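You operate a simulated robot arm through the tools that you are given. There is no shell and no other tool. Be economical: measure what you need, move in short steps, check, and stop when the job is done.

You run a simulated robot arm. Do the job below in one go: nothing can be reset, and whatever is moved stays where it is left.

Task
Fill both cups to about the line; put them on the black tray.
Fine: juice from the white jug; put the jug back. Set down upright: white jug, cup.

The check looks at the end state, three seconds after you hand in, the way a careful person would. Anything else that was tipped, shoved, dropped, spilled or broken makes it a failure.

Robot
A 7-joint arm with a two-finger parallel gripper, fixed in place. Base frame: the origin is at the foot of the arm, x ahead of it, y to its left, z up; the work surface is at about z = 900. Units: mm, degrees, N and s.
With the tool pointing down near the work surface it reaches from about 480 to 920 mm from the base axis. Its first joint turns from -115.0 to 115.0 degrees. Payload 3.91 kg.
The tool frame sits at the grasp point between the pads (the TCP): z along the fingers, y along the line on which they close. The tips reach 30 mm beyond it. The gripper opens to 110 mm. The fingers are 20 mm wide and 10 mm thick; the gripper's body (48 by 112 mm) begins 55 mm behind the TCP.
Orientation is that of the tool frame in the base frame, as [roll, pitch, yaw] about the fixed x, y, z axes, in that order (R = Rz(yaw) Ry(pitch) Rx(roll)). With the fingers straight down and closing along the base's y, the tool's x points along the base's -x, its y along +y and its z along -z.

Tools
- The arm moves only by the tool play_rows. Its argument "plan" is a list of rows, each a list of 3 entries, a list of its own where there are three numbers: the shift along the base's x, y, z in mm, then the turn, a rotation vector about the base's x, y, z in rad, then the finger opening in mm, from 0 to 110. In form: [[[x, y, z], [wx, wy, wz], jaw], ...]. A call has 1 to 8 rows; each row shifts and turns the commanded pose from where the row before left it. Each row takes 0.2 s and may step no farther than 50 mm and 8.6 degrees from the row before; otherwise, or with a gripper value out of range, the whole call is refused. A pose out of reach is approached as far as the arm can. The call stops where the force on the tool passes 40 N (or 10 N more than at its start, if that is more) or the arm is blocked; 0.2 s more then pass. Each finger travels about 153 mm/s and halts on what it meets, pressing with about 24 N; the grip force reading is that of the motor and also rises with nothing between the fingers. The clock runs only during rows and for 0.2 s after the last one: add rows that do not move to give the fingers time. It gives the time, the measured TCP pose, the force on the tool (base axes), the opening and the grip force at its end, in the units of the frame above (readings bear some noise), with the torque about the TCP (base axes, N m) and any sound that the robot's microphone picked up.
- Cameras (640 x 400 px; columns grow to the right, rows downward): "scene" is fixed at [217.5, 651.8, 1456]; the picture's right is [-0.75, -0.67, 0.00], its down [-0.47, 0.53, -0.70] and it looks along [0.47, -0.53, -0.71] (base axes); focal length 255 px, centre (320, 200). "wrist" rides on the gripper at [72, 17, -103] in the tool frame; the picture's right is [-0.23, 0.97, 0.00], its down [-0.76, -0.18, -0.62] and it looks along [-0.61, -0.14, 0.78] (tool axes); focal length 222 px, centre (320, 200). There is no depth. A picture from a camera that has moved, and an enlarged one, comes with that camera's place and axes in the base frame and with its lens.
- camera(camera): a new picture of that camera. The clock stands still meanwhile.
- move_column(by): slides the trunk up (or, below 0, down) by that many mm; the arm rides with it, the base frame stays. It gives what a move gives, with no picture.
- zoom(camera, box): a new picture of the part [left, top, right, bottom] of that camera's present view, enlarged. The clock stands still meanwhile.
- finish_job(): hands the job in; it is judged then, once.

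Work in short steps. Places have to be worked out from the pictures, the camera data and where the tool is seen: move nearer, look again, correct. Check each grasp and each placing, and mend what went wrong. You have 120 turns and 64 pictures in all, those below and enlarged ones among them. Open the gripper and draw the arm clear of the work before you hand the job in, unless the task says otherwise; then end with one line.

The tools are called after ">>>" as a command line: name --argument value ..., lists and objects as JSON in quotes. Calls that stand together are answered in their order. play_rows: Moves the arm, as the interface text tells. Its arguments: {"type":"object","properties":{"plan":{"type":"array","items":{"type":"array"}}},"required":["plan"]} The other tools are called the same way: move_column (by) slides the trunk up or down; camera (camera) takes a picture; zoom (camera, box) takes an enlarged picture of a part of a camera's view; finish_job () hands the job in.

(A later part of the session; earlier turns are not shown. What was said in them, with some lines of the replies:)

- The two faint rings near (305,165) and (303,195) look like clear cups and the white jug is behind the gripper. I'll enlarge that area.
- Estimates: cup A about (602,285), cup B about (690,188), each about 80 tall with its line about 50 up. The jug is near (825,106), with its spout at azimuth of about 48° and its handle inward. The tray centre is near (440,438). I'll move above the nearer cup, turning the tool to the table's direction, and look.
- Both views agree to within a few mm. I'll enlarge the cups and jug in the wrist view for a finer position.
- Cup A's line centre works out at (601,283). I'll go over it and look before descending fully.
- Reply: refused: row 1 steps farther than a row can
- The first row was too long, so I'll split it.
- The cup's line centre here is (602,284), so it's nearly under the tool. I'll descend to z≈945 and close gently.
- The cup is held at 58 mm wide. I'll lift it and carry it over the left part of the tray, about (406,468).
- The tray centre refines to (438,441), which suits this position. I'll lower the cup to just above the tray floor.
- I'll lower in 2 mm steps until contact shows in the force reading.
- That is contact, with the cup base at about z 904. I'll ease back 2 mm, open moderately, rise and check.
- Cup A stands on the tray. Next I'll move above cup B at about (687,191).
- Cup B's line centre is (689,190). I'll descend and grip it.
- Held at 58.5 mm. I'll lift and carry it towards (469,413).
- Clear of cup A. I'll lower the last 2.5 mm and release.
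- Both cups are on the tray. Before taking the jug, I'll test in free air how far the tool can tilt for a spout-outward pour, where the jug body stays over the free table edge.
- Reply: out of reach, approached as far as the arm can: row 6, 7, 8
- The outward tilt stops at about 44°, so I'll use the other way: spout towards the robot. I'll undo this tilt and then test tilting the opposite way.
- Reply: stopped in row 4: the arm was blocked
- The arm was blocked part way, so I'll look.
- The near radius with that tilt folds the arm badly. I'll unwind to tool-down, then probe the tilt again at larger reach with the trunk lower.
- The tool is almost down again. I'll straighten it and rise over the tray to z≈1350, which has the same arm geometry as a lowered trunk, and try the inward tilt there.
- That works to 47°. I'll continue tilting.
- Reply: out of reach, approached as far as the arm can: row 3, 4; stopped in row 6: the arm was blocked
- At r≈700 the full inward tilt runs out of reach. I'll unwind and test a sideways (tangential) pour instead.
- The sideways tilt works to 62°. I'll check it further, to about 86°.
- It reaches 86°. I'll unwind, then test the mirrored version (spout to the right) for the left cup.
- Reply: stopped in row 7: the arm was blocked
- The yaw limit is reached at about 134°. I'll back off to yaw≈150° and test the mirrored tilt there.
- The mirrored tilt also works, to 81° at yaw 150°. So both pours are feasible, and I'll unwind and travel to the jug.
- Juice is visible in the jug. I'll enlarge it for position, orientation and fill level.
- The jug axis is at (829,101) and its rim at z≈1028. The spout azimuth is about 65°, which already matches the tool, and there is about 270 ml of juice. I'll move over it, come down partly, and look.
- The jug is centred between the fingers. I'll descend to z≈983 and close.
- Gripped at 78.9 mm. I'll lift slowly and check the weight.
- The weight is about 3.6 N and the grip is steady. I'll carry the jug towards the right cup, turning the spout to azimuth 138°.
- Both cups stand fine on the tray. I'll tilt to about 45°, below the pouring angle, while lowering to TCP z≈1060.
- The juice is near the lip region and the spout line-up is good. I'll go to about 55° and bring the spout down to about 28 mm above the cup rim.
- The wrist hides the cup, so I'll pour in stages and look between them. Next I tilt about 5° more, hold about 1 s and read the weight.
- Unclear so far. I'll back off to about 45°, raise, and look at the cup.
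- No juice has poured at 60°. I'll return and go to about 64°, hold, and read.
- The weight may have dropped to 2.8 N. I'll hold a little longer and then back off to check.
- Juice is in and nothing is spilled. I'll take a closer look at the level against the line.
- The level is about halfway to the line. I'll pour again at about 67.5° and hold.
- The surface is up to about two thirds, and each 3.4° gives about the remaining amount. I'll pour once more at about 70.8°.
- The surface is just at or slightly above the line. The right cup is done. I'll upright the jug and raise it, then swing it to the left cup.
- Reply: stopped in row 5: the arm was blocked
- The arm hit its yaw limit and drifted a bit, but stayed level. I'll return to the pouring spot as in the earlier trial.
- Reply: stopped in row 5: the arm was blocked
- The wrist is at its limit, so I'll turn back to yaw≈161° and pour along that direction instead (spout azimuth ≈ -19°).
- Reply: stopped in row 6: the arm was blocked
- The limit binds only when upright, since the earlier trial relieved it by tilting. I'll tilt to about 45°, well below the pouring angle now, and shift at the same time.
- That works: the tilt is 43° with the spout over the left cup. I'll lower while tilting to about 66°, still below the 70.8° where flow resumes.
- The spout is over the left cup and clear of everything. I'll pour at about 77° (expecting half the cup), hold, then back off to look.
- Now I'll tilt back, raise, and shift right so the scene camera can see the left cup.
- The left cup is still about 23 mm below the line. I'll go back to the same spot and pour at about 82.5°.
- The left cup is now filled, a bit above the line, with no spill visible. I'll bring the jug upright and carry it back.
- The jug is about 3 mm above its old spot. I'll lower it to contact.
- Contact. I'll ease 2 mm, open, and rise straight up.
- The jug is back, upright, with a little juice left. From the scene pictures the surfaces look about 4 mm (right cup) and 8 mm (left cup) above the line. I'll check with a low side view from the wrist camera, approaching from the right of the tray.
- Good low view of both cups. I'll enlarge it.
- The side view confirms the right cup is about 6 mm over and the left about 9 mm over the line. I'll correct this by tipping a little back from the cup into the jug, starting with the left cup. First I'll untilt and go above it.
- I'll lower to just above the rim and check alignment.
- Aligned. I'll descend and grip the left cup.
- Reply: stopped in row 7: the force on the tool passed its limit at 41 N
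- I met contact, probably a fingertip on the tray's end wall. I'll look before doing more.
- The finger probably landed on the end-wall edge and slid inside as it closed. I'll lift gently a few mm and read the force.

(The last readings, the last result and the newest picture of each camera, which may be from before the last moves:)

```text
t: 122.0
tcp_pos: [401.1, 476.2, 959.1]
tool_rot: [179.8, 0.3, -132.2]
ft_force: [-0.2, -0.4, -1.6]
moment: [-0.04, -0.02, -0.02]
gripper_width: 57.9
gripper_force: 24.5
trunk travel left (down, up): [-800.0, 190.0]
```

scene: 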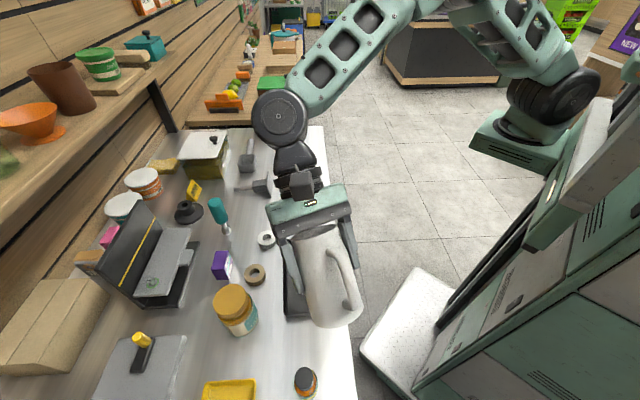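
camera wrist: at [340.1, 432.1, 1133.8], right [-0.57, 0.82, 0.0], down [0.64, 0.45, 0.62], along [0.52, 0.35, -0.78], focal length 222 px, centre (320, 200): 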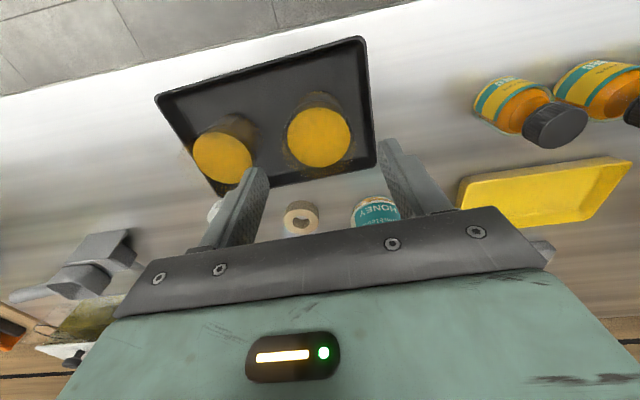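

The cup is lifted cleanly (1.6 N) and contact is gone. I'll raise it and carry it slowly toward the jug.

>>> play_rows --plan '[[[0, 0, 12], [0, 0, 0], 45], [[0, 0, 22], [0, 0, 0], 45], [[0, 0, 30], [0, 0, 0], 45], [[0, 0, 35], [0, 0, 0], 45], [[0, 0, 35], [0, 0, 0], 45], [[5, -5, 25], [0, 0, 0], 45], [[10, -10, 12], [0, 0, 0.02], 45], [[15, -15, 0], [0, 0, 0.038], 45]]'

>>> play_rows --plan '[[[19, -19, 0], [0, 0, 0.042], 45], [[19, -19, 0], [0, 0, 0.042], 45], [[19, -19, 0], [0, 0, 0.042], 45], [[19, -19, 0], [0, 0, 0.042], 45], [[19, -19, 0], [0, 0, 0.042], 45], [[19, -19, 0], [0, 0, 0.042], 45], [[19, -19, 0], [0, 0, 0.042], 45], [[19, -19, 0], [0, 0, 0.042], 45]]'

>>> play_rows --plan '[[[19, -19, 0], [0, 0, 0.042], 45], [[19, -19, 0], [0, 0, 0.042], 45], [[19, -19, 0], [0, 0, 0.042], 45], [[19, -19, 0], [0, 0, 0.042], 45], [[19, -19, 0], [0, 0, 0.042], 45], [[19, -19, 0], [0, 0, 0.042], 45], [[19, -19, 0], [0, 0, 0.042], 45], [[19, -19, 0], [0, 0, 0.042], 45]]'

>>> play_rows --plan '[[[19, -19, 0], [0, 0, 0.042], 45], [[19, -19, 0], [0, 0, 0.042], 45], [[19, -19, 0], [0, 0, 0.042], 45], [[18, -19, 0], [0, 0, 0.042], 45], [[13, -14, 0], [0, 0, 0.01], 45], [[8, -8, 0], [0, 0, 0], 45], [[0, 0, 0], [0, 0, 0], 45]]'

```text
t: 123.8
tcp_pos: [431.0, 445.6, 1130.1]
tool_rot: [179.7, 0.4, -128.8]
ft_force: [0.1, 0.4, -1.3]
moment: [-0.02, 0.02, 0.01]
gripper_width: 57.9
gripper_force: 24.3
trunk travel left (down, up): [-800.0, 190.0]
```

```text
t: 125.6
tcp_pos: [584.1, 293.4, 1132.4]
tool_rot: [179.9, 0.4, -109.5]
ft_force: [-0.1, -0.4, -0.7]
moment: [0.0, -0.01, 0.03]
gripper_width: 57.7
gripper_force: 23.7
trunk travel left (down, up): [-800.0, 190.0]
```

```text
t: 127.4
tcp_pos: [735.6, 141.6, 1131.3]
tool_rot: [179.9, 0.3, -90.2]
ft_force: [-0.4, 0.3, -1.4]
moment: [0.01, 0.02, 0.01]
gripper_width: 57.8
gripper_force: 24.1
trunk travel left (down, up): [-800.0, 190.0]
```

```text
t: 129.0
tcp_pos: [832.5, 43.8, 1132.3]
tool_rot: [179.8, 0.3, -80.0]
ft_force: [0.5, -0.4, -0.7]
moment: [0.01, -0.03, 0.0]
gripper_width: 58.0
gripper_force: 24.2
trunk travel left (down, up): [-800.0, 190.0]
```

In position. I'll tilt towards the jug mouth to 40° while lowering a bit.

>>> play_rows --plan '[[[2, 0, 0], [-0.07, -0.0123, 0], 45], [[2, 0, -8], [-0.1146, -0.0202, 0], 45], [[0, 0, -10], [-0.1146, -0.0202, 0], 45], [[0, 0, -10], [-0.1146, -0.0202, 0], 45], [[0, 0, -10], [-0.1146, -0.0202, 0], 45], [[0, 0, -7], [-0.1146, -0.0202, 0], 45], [[0, 0, 0], [-0.045, -0.0079, 0], 45], [[0, 0, 0], [0, 0, 0], 45]]'

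>>> camera --camera "wrist"

```text
t: 130.8
tcp_pos: [835.2, 42.2, 1085.8]
tool_rot: [179.8, -39.7, -80.1]
ft_force: [0.2, 0.0, -0.6]
moment: [-0.01, 0.01, -0.01]
gripper_width: 57.8
gripper_force: 24.4
trunk travel left (down, up): [-800.0, 190.0]
```

```text
5 pictures are left
camera wrist: at [816.2, 51.5, 1210.6], right [-0.99, 0.01, -0.14], down [0.01, 1.0, -0.01], along [0.14, -0.01, -0.99], focal length 222 px, centre (320, 200)
```

wrist: 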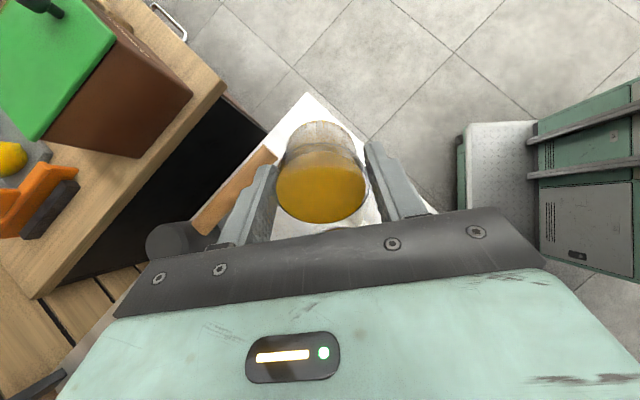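

Aligned over the jug mouth with no flow yet. I'll tilt to about 49.5°, hold 1 s, and tilt back to 40°.

>>> play_rows --plan '[[[0, 0, -3], [-0.042, -0.0074, 0], 45], [[0, 0, -3], [-0.042, -0.0074, 0], 45], [[0, 0, -3], [-0.042, -0.0074, 0], 45], [[0, 0, -3], [-0.042, -0.0074, 0], 45], [[0, 0, 0], [0, 0, 0], 45], [[0, 0, 0], [0, 0, 0], 45], [[0, 0, 0], [0, 0, 0], 45], [[0, 0, 0], [0, 0, 0], 45]]'

>>> play_rows --plan '[[[0, 0, 0], [0, 0, 0], 45], [[0, 0, 0], [0, 0, 0], 45]]'

>>> zoom --camera "wrist" --box '[250, 100, 400, 240]'

```text
t: 132.6
tcp_pos: [835.8, 43.9, 1073.0]
tool_rot: [179.8, -49.5, -80.1]
ft_force: [-0.1, 0.7, -1.8]
moment: [0.01, 0.0, 0.01]
gripper_width: 58.0
gripper_force: 23.7
trunk travel left (down, up): [-800.0, 190.0]
```

```text
t: 133.2
tcp_pos: [836.3, 43.9, 1073.9]
tool_rot: [179.8, -49.4, -79.9]
ft_force: [0.4, -0.7, -0.8]
moment: [0.03, 0.01, 0.01]
gripper_width: 57.9
gripper_force: 24.6
trunk travel left (down, up): [-800.0, 190.0]
```

```text
2.86 times, centred on (325, 170) of wrist
camera zoom: at [812.8, 72.7, 1195.3], right [-0.99, -0.02, -0.17], down [0.01, 0.98, -0.17], along [0.17, -0.17, -0.97], focal length 635 px, centre (306, 286)
```

zoom: 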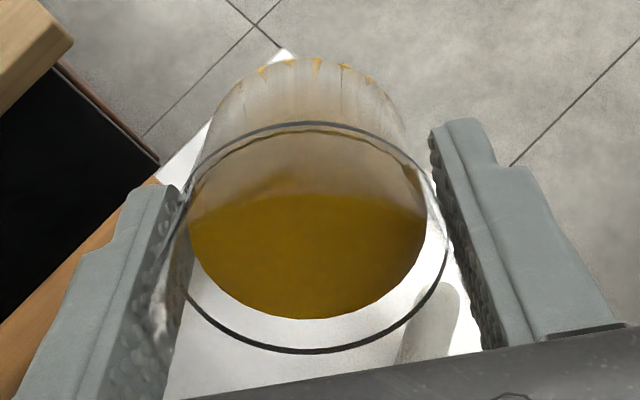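

I can't tell from here, so I'll tilt back upright above the jug and compare the surface with the line in the wrist view.

>>> play_rows --plan '[[[0, 0, 5], [0.1146, 0.0202, 0], 45], [[0, 0, 8], [0.1146, 0.0202, 0], 45], [[0, 0, 10], [0.1146, 0.0202, 0], 45], [[0, 0, 12], [0.1146, 0.0202, 0], 45], [[0, 0, 12], [0.1146, 0.0202, 0], 45], [[0, 0, 10], [0.1146, 0.0202, 0], 45], [[0, 0, 0], [0.1146, 0.0202, 0], 45], [[0, 0, 0], [0.048, 0.0085, 0], 45]]'

>>> play_rows --plan '[[[0, 0, 0], [0, 0, 0], 45], [[0, 0, 0], [0, 0, 0], 45], [[0, 0, 0], [0, 0, 0], 45]]'

>>> zoom --camera "wrist" --box '[250, 100, 400, 240]'

```text
t: 135.0
tcp_pos: [834.9, 43.8, 1132.6]
tool_rot: [179.8, 0.1, -80.0]
ft_force: [0.8, 0.1, -0.9]
moment: [0.01, -0.01, -0.02]
gripper_width: 58.0
gripper_force: 23.8
trunk travel left (down, up): [-800.0, 190.0]
```

```text
t: 135.8
tcp_pos: [835.6, 43.9, 1132.1]
tool_rot: [179.7, 0.1, -79.9]
ft_force: [-0.1, 0.4, -1.7]
moment: [-0.04, 0.02, -0.03]
gripper_width: 57.8
gripper_force: 24.5
trunk travel left (down, up): [-800.0, 190.0]
```

```text
2.86 times, centred on (325, 170) of wrist
camera zoom: at [830.7, -30.0, 1234.0], right [-1.0, 0.06, 0.0], down [0.05, 0.78, 0.62], along [0.03, 0.62, -0.78], focal length 635 px, centre (306, 286)
```

zoom: 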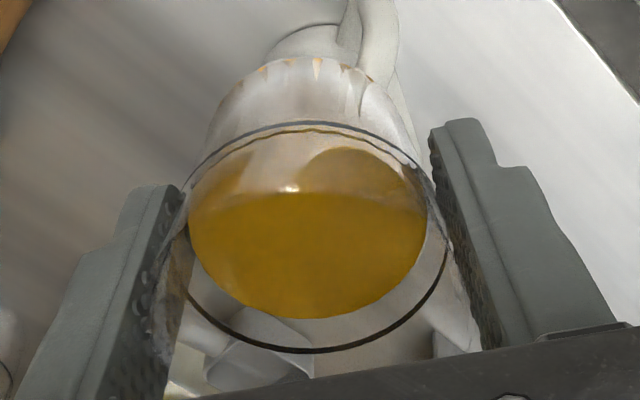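

The surface dropped clearly and is now near the line, slightly under. That's good enough, so I'll carry the cup back to the tray, turning the tool so the fingers straddle across the tray, clear of its end wall and the other cup.

>>> play_rows --plan '[[[-8, 8, 0], [0, 0, 0.01], 45], [[-14, 14, 0], [0, 0, 0.028], 45], [[-19, 19, 0], [0, 0, 0.028], 45], [[-19, 19, 0], [0, 0, 0.028], 45], [[-19, 19, 0], [0, 0, 0.028], 45], [[-19, 19, 0], [0, 0, 0.028], 45], [[-19, 19, 0], [0, 0, 0.028], 45], [[-19, 19, 0], [0, 0, 0.028], 45]]'

>>> play_rows --plan '[[[-19, 19, 0], [0, 0, 0.028], 45], [[-19, 19, 0], [0, 0, 0.028], 45], [[-19, 19, 0], [0, 0, 0.028], 45], [[-19, 19, 0], [0, 0, 0.028], 45], [[-19, 19, 0], [0, 0, 0.028], 45], [[-19, 19, 0], [0, 0, 0.028], 45], [[-19, 19, 0], [0, 0, 0.028], 45], [[-19, 19, 0], [0, 0, 0.028], 45]]'

>>> play_rows --plan '[[[-19, 19, 0], [0, 0, 0.03], 45], [[-19, 19, 0], [0, 0, 0.03], 45], [[-19, 19, 0], [0, 0, 0.03], 45], [[-19, 19, 0], [0, 0, 0.03], 45], [[-19, 19, 0], [0, 0, 0.03], 45], [[-14, 14, 0], [0, 0, 0.03], 45], [[-8, 8, 0], [0, 0, 0.03], 45], [[0, 0, 0], [0, 0, 0], 45]]'

```text
t: 137.6
tcp_pos: [698.7, 178.8, 1130.8]
tool_rot: [179.7, 0.1, -68.3]
ft_force: [-0.3, -0.4, -0.8]
moment: [0.0, -0.01, 0.0]
gripper_width: 57.8
gripper_force: 23.7
trunk travel left (down, up): [-800.0, 190.0]
```

```text
t: 139.4
tcp_pos: [547.8, 331.8, 1130.1]
tool_rot: [179.8, 0.1, -55.4]
ft_force: [1.2, -0.4, -1.0]
moment: [0.04, 0.01, -0.01]
gripper_width: 57.8
gripper_force: 23.6
trunk travel left (down, up): [-800.0, 190.0]
```

```text
t: 141.2
tcp_pos: [430.4, 447.9, 1130.4]
tool_rot: [179.7, 0.1, -43.4]
ft_force: [0.2, -0.6, 0.1]
moment: [-0.03, 0.03, 0.05]
gripper_width: 58.0
gripper_force: 23.7
trunk travel left (down, up): [-800.0, 190.0]
```

>>> play_rows --plan '[[[-12, 11, 0], [0, 0, 0.01], 45], [[-12.5, 11, -10], [0, 0, 0.01], 45], [[0, 0, -30], [0, 0, 0], 45], [[0, 0, -40], [0, 0, 0], 45], [[0, 0, -40], [0, 0, 0], 45], [[0, 0, -30], [0, 0, 0], 45], [[0, 0, -16], [0, 0, 0], 45], [[0, 0, 0], [0, 0, 0], 45]]'

>>> play_rows --plan '[[[0, 0, -4], [0, 0, 0], 45], [[0, 0, 0], [0, 0, 0], 45]]'

```text
t: 143.0
tcp_pos: [405.5, 470.9, 964.3]
tool_rot: [179.6, 0.1, -42.3]
ft_force: [1.0, -0.4, -0.9]
moment: [0.0, -0.01, -0.02]
gripper_width: 57.7
gripper_force: 23.7
trunk travel left (down, up): [-800.0, 190.0]
```

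```text
t: 143.6
tcp_pos: [406.0, 471.9, 960.3]
tool_rot: [179.7, 0.1, -42.3]
ft_force: [0.3, -0.6, -0.9]
moment: [0.0, -0.03, 0.03]
gripper_width: 57.6
gripper_force: 24.3
trunk travel left (down, up): [-800.0, 190.0]
```

>>> play_rows --plan '[[[0, 0, -2.5], [0, 0, 0], 45], [[0, 0, 0], [0, 0, 0], 45]]'

>>> play_rows --plan '[[[0, 0, -2], [0, 0, 0], 45], [[0, 0, 0], [0, 0, 0], 45]]'

```text
t: 144.2
tcp_pos: [404.8, 471.4, 957.7]
tool_rot: [179.8, 0.1, -42.4]
ft_force: [0.2, -0.3, -0.3]
moment: [0.03, 0.02, 0.05]
gripper_width: 58.1
gripper_force: 24.3
trunk travel left (down, up): [-800.0, 190.0]
```

```text
t: 144.8
tcp_pos: [406.9, 470.4, 955.2]
tool_rot: [179.8, 0.1, -42.3]
ft_force: [0.1, -0.5, -1.3]
moment: [0.0, 0.02, 0.0]
gripper_width: 58.0
gripper_force: 24.0
trunk travel left (down, up): [-800.0, 190.0]
```

No contact yet at 955.2, so I'll continue in 2 mm steps.

>>> play_rows --plan '[[[0, 0, -2], [0, 0, 0], 45], [[0, 0, 0], [0, 0, 0], 45]]'

>>> play_rows --plan '[[[0, 0, -1.5], [0, 0, 0], 45], [[0, 0, 0], [0, 0, 0], 45]]'

```text
t: 145.4
tcp_pos: [406.5, 470.4, 955.6]
tool_rot: [179.7, 0.0, -42.2]
ft_force: [0.7, -1.4, 9.0]
moment: [-0.03, 0.09, 0.01]
gripper_width: 57.7
gripper_force: 24.1
trunk travel left (down, up): [-800.0, 190.0]
```

```text
t: 146.0
tcp_pos: [406.5, 471.5, 953.3]
tool_rot: [179.9, 0.0, -42.2]
ft_force: [1.5, 0.9, 19.0]
moment: [0.13, 0.1, 0.01]
gripper_width: 58.1
gripper_force: 23.9
trunk travel left (down, up): [-800.0, 190.0]
```

The cup stands on the tray. I'll ease off, open slightly, and rise.

>>> play_rows --plan '[[[0, 0, 2.5], [0, 0, 0], 45], [[0, 0, 0], [0, 0, 0], 58], [[0, 0, 0], [0, 0, 0], 66], [[0, 0, 0], [0, 0, 0], 72], [[0, 0, 30], [0, 0, 0], 72], [[0, 0, 45], [0, 0, 0], 80], [[0, 0, 45], [0, 0, 0], 100], [[0, 0, 30], [0, 0, 0], 110]]'

```text
t: 147.8
tcp_pos: [404.5, 470.0, 1106.5]
tool_rot: [179.8, 0.1, -42.2]
ft_force: [-0.2, -0.4, 0.2]
moment: [-0.02, 0.04, 0.0]
gripper_width: 109.7
gripper_force: 0.0
trunk travel left (down, up): [-800.0, 190.0]
```

Next I'll go to the same low side-view pose to check both levels.

>>> play_rows --plan '[[[35, -30.6, 0], [0, 0, 0], 110], [[35, -30.6, 0], [0, 0, 0], 110], [[35, -30.6, 0], [0, 0, 0], 110], [[35, -30.6, 0], [0, 0, 0], 110], [[35, -30.6, 0], [0, 0, 0], 110], [[0, 0, -10], [0.0937, 0.104, 0], 110], [[0, 0, -10], [0.0937, 0.104, 0], 110], [[0, 0, -10], [0.0937, 0.104, 0], 110]]'

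>>> play_rows --plan '[[[0, 0, -15], [0.0937, 0.104, 0], 110], [[0, 0, -20], [0.0937, 0.104, 0], 110], [[0, 0, 0], [0, 0, 0], 110]]'

>>> zoom --camera "wrist" --box '[290, 90, 380, 190]'

```text
t: 149.6
tcp_pos: [580.9, 319.0, 1076.0]
tool_rot: [179.7, 24.2, -42.2]
ft_force: [-0.3, -0.5, 0.1]
moment: [-0.02, -0.06, -0.02]
gripper_width: 110.2
gripper_force: 0.1
trunk travel left (down, up): [-800.0, 190.0]
```

```text
t: 150.4
tcp_pos: [581.2, 317.9, 1040.1]
tool_rot: [179.5, 40.3, -42.4]
ft_force: [0.0, 0.2, -0.7]
moment: [0.03, 0.0, -0.03]
gripper_width: 110.3
gripper_force: 0.1
trunk travel left (down, up): [-800.0, 190.0]
```

```text
4.00 times, centred on (335, 140) of wrist
camera zoom: at [658.9, 224.6, 1072.5], right [-0.78, -0.61, 0.15], down [-0.01, 0.26, 0.97], along [-0.62, 0.75, -0.21], focal length 888 px, centre (260, 440)
```

zoom: 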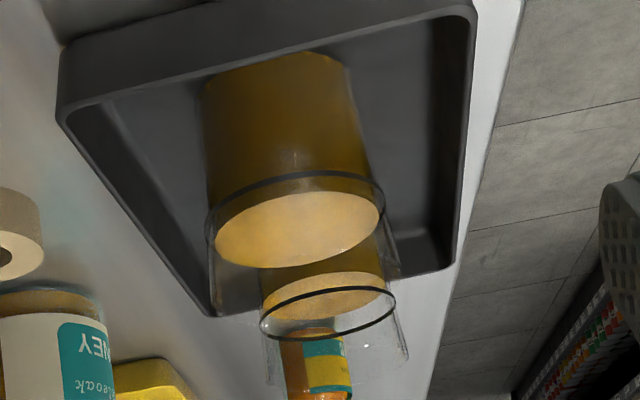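

The left cup is now about 7 mm under and the right about 5 mm over the line. From the last tipping, the right cup would be left exactly at its line at about 41°, so I'll tip its excess into the left cup, evening both. I'll untilt and go above the right cup.

>>> play_rows --plan '[[[0, 0, 12], [-0.0937, -0.104, 0], 110], [[0, 0, 12], [-0.0937, -0.104, 0], 110], [[0, 0, 12], [-0.0937, -0.104, 0], 110], [[0, 0, 12], [-0.0937, -0.104, 0], 110], [[0, 0, 10], [-0.0937, -0.104, 0], 110], [[-36, 32, 0], [0, 0, 0], 90], [[-36, 32, 0], [0, 0, 0], 74], [[-36, 32, 0], [0, 0, 0], 74]]'

```text
t: 152.2
tcp_pos: [472.2, 411.8, 1099.1]
tool_rot: [179.8, 0.0, -42.4]
ft_force: [-0.5, -0.8, 0.3]
moment: [0.06, 0.08, 0.01]
gripper_width: 73.9
gripper_force: 0.1
trunk travel left (down, up): [-800.0, 190.0]
```

>>> play_rows --plan '[[[-2.7, 0.5, -35], [0, 0, 0], 74], [[0, 0, -35], [0, 0, 0], 74], [[0, 0, 0], [0, 0, 0], 74]]'

>>> play_rows --plan '[[[0, 0, -25], [0, 0, 0], 74], [[0, 0, 0], [0, 0, 0], 74]]'

```text
t: 153.0
tcp_pos: [470.8, 414.4, 1025.3]
tool_rot: [179.8, 0.1, -42.3]
ft_force: [0.1, 0.4, 0.4]
moment: [-0.02, 0.02, 0.01]
gripper_width: 73.8
gripper_force: 0.0
trunk travel left (down, up): [-800.0, 190.0]
```

```text
t: 153.6
tcp_pos: [471.6, 414.3, 1001.4]
tool_rot: [179.7, 0.0, -42.2]
ft_force: [0.4, -0.6, 0.9]
moment: [0.01, -0.02, 0.01]
gripper_width: 73.9
gripper_force: 0.0
trunk travel left (down, up): [-800.0, 190.0]
```

No contact. I'll go down to z≈956, keeping the fingertips above the tray walls' level, and grip.

>>> play_rows --plan '[[[-0.5, 0, -25], [0, 0, 0], 74], [[0, 0, -20], [0, 0, 0], 74], [[0, 0, 0], [0, 0, 0], 74], [[0, 0, 0], [0, 0, 0], 66], [[0, 0, 0], [0, 0, 0], 55], [[0, 0, 0], [0, 0, 0], 45]]'

```text
t: 155.0
tcp_pos: [470.4, 414.6, 958.2]
tool_rot: [179.9, 0.2, -42.3]
ft_force: [0.4, 0.5, -0.1]
moment: [-0.01, 0.01, 0.01]
gripper_width: 58.0
gripper_force: 24.1
trunk travel left (down, up): [-800.0, 190.0]
```

Gripped. I'll lift slowly, then shift toward the left cup and tilt to 28°, below flow, while staying high.

>>> play_rows --plan '[[[0, 0, 10], [0, 0, 0], 45], [[0, 0, 20], [0, 0, 0], 45], [[0, 0, 30], [0, 0, 0], 45], [[0, 0, 35], [0, 0, 0], 45], [[0, 0, 25], [0, 0, 0], 45], [[0, 0, 10], [0, 0, 0], 45], [[0, 0, 0], [0, 0, 0], 45], [[0, 0, 0], [0, 0, 0], 45]]'

>>> play_rows --plan '[[[-5, 4, 0], [-0.04, -0.0445, 0], 45], [[-7, 6, 0], [-0.075, -0.0833, 0], 45], [[-7, 6, -10], [-0.0816, -0.0906, 0], 45], [[-7, 6, -15], [-0.0816, -0.0906, 0], 45], [[0, 0, -20], [-0.0485, -0.054, 0], 45], [[0, 0, -12], [0, 0, 0], 45], [[0, 0, -7], [0, 0, 0], 45], [[0, 0, 0], [0, 0, 0], 45]]'

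>>> zoom --camera "scene" --box '[260, 200, 370, 320]'

```text
t: 156.8
tcp_pos: [471.4, 414.8, 1090.3]
tool_rot: [179.7, 0.1, -42.2]
ft_force: [-0.3, -0.1, -1.7]
moment: [-0.03, -0.03, 0.02]
gripper_width: 58.1
gripper_force: 24.3
trunk travel left (down, up): [-800.0, 190.0]
```

```text
t: 158.6
tcp_pos: [443.6, 437.2, 1024.4]
tool_rot: [179.9, -27.9, -42.5]
ft_force: [-0.6, -0.8, -0.9]
moment: [0.01, 0.0, 0.02]
gripper_width: 58.2
gripper_force: 23.8
trunk travel left (down, up): [-800.0, 190.0]
```

```text
3.33 times, centred on (315, 260) of scene
camera zoom: at [217.5, 651.8, 1456.0], right [-0.75, -0.67, 0.0], down [-0.47, 0.53, -0.7], along [0.47, -0.53, -0.71], focal length 850 px, centre (337, 0)
```

zoom: 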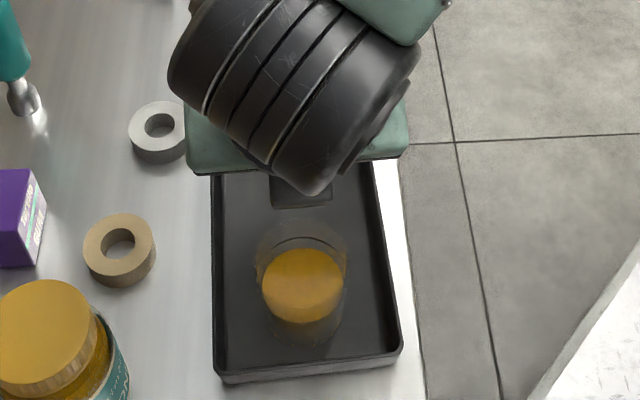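

The left cup is where expected, tray clean. I'll tilt slowly to about 41°, hold 1 s, then tilt back.

>>> play_rows --plan '[[[0, 0, -2], [-0.0306, -0.034, 0], 45], [[0, 0, -2], [-0.0306, -0.034, 0], 45], [[0, 0, -2], [-0.0306, -0.034, 0], 45], [[0, 0, -1], [-0.0306, -0.034, 0], 45], [[0, 0, 0], [-0.0306, -0.034, 0], 45], [[0, 0, 0], [0, 0, 0], 45], [[0, 0, 0], [0, 0, 0], 45], [[0, 0, 0], [0, 0, 0], 45]]'

>>> play_rows --plan '[[[0, 0, 0], [0, 0, 0], 45], [[0, 0, 0], [0, 0, 0], 45], [[0, 0, 3], [0.07, 0.0778, 0], 45], [[0, 0, 8], [0.08, 0.089, 0], 45], [[0, 0, 20], [0.08, 0.089, 0], 45], [[4, -3.5, 25], [0.08, 0.089, 0], 45], [[8, -7, 15], [0.08, 0.089, 0], 45], [[8, -7, 0], [0.08, 0.089, 0], 45]]'

```text
t: 160.4
tcp_pos: [443.6, 435.5, 1017.9]
tool_rot: [-179.9, -41.0, -42.4]
ft_force: [0.5, -0.5, -0.9]
moment: [0.04, 0.01, 0.01]
gripper_width: 58.2
gripper_force: 24.2
trunk travel left (down, up): [-800.0, 190.0]
```

```text
t: 162.2
tcp_pos: [462.8, 418.8, 1088.8]
tool_rot: [179.8, -0.7, -42.2]
ft_force: [-0.9, 0.2, 0.2]
moment: [0.0, -0.05, 0.02]
gripper_width: 58.1
gripper_force: 24.4
trunk travel left (down, up): [-800.0, 190.0]
```

I'll put the right cup back down at (470.5,414.5).

>>> play_rows --plan '[[[4, -2, 0], [0.008, 0.009, 0], 45], [[3, -2, -15], [0, 0, 0], 45], [[0, 0, -30], [0, 0, 0], 45], [[0, 0, -35], [0, 0, 0], 45], [[0, 0, -28], [0, 0, 0], 45], [[0, 0, -18], [0, 0, 0], 45], [[0, 0, 0], [0, 0, 0], 45]]'

>>> play_rows --plan '[[[0, 0, -2], [0, 0, 0], 45], [[0, 0, 0], [0, 0, 0], 45]]'

```text
t: 163.8
tcp_pos: [471.1, 416.0, 964.0]
tool_rot: [179.7, -0.1, -42.4]
ft_force: [0.1, -0.1, -0.6]
moment: [0.0, 0.01, 0.03]
gripper_width: 58.1
gripper_force: 24.1
trunk travel left (down, up): [-800.0, 190.0]
```

```text
t: 164.4
tcp_pos: [470.5, 416.6, 960.9]
tool_rot: [179.6, -0.2, -42.3]
ft_force: [-0.6, 0.0, -1.8]
moment: [0.01, 0.03, 0.01]
gripper_width: 58.2
gripper_force: 24.2
trunk travel left (down, up): [-800.0, 190.0]
```

>>> play_rows --plan '[[[0, -1, -2], [0, 0, 0], 45], [[0, 0, 0], [0, 0, 0], 45]]'

>>> play_rows --plan '[[[0, 0, -1.5], [0, 0, 0], 45], [[0, 0, 0], [0, 0, 0], 45]]'

```text
t: 165.0
tcp_pos: [471.3, 414.4, 958.2]
tool_rot: [179.7, 0.0, -42.3]
ft_force: [0.3, 0.1, 0.6]
moment: [0.05, 0.04, 0.02]
gripper_width: 58.1
gripper_force: 24.1
trunk travel left (down, up): [-800.0, 190.0]
```

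```text
t: 165.6
tcp_pos: [471.1, 415.1, 958.6]
tool_rot: [179.9, 0.0, -42.2]
ft_force: [-0.6, -1.3, 14.2]
moment: [-0.15, -0.04, -0.01]
gripper_width: 58.2
gripper_force: 23.9
trunk travel left (down, up): [-800.0, 190.0]
```

Contact. I'll ease 1 mm, open, rise, and go to the side-view pose for a last check.

>>> play_rows --plan '[[[0, 0, 1.5], [0, 0, 0], 45], [[0, 0, 0], [0, 0, 0], 58], [[0, 0, 0], [0, 0, 0], 66], [[0, 0, 0], [0, 0, 0], 72], [[0, 0, 30], [0, 0, 0], 72], [[0, 0, 45], [0, 0, 0], 80], [[0, 0, 45], [0, 0, 0], 100], [[0, 0, 20], [0, 0, 0], 110]]'

>>> play_rows --plan '[[[36, -32, 0], [0, 0, 0], 110], [[36, -32, 0], [0, 0, 0], 110], [[37, -33, 0], [0, 0, 0], 110], [[0, 0, -10], [0.0937, 0.104, 0], 110], [[0, 0, -10], [0.0937, 0.104, 0], 110], [[0, 0, -10], [0.0937, 0.104, 0], 110], [[0, 0, -15], [0.0937, 0.104, 0], 110], [[0, 0, -15], [0.0937, 0.104, 0], 110]]'

>>> zoom --camera "wrist" --box '[290, 90, 380, 190]'

```text
t: 167.4
tcp_pos: [471.6, 415.0, 1098.4]
tool_rot: [179.6, -0.1, -42.3]
ft_force: [-0.1, -0.7, 0.0]
moment: [-0.02, 0.0, -0.01]
gripper_width: 110.2
gripper_force: 0.0
trunk travel left (down, up): [-800.0, 190.0]
```

```text
t: 169.2
tcp_pos: [578.3, 319.3, 1037.0]
tool_rot: [179.7, 40.2, -42.4]
ft_force: [-0.8, 1.1, 0.8]
moment: [-0.04, -0.04, -0.01]
gripper_width: 110.2
gripper_force: 0.0
trunk travel left (down, up): [-800.0, 190.0]
```

```text
4.00 times, centred on (335, 140) of wrist
camera zoom: at [657.1, 224.6, 1070.5], right [-0.78, -0.61, 0.15], down [-0.01, 0.26, 0.97], along [-0.63, 0.75, -0.21], focal length 888 px, centre (260, 440)
```

zoom: 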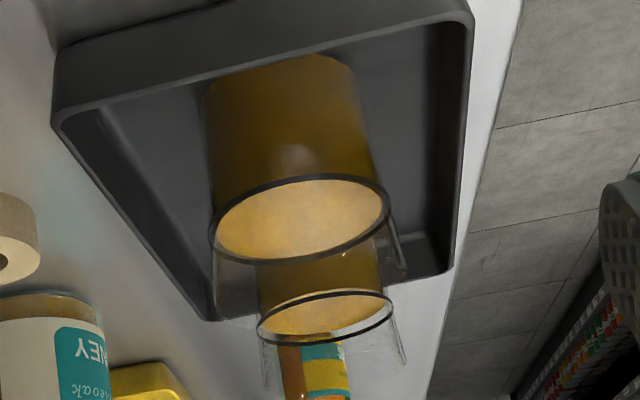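

Both levels now sit practically at their lines and the tray looks clean. I'll untilt and draw the arm up and clear.

>>> play_rows --plan '[[[0, 0, 15], [-0.0937, -0.104, 0], 110], [[0, 0, 20], [-0.0937, -0.104, 0], 110], [[0, 0, 25], [-0.0937, -0.104, 0], 110], [[0, 0, 25], [-0.0937, -0.104, 0], 110], [[0, 0, 25], [-0.0937, -0.104, 0], 110], [[0, 0, 40], [0, 0, 0], 110], [[0, 0, 40], [0, 0, 0], 110], [[0, 0, 20], [0, 0, 0], 110]]'

```text
t: 171.0
tcp_pos: [578.8, 317.4, 1248.5]
tool_rot: [179.7, 0.0, -42.2]
ft_force: [-0.3, 1.2, -1.4]
moment: [0.0, -0.01, 0.0]
gripper_width: 110.1
gripper_force: 0.0
trunk travel left (down, up): [-800.0, 190.0]
```

The arm is clear and the gripper open, so I'm handing in.

>>> finish_job

```text
The job is handed in.
```

Both cups are on the black tray, the right one filled to its line and the left a touch under; the white jug is back upright in its place, and I saw no spills, though I took no picture of the jug area after tipping some juice back into it.
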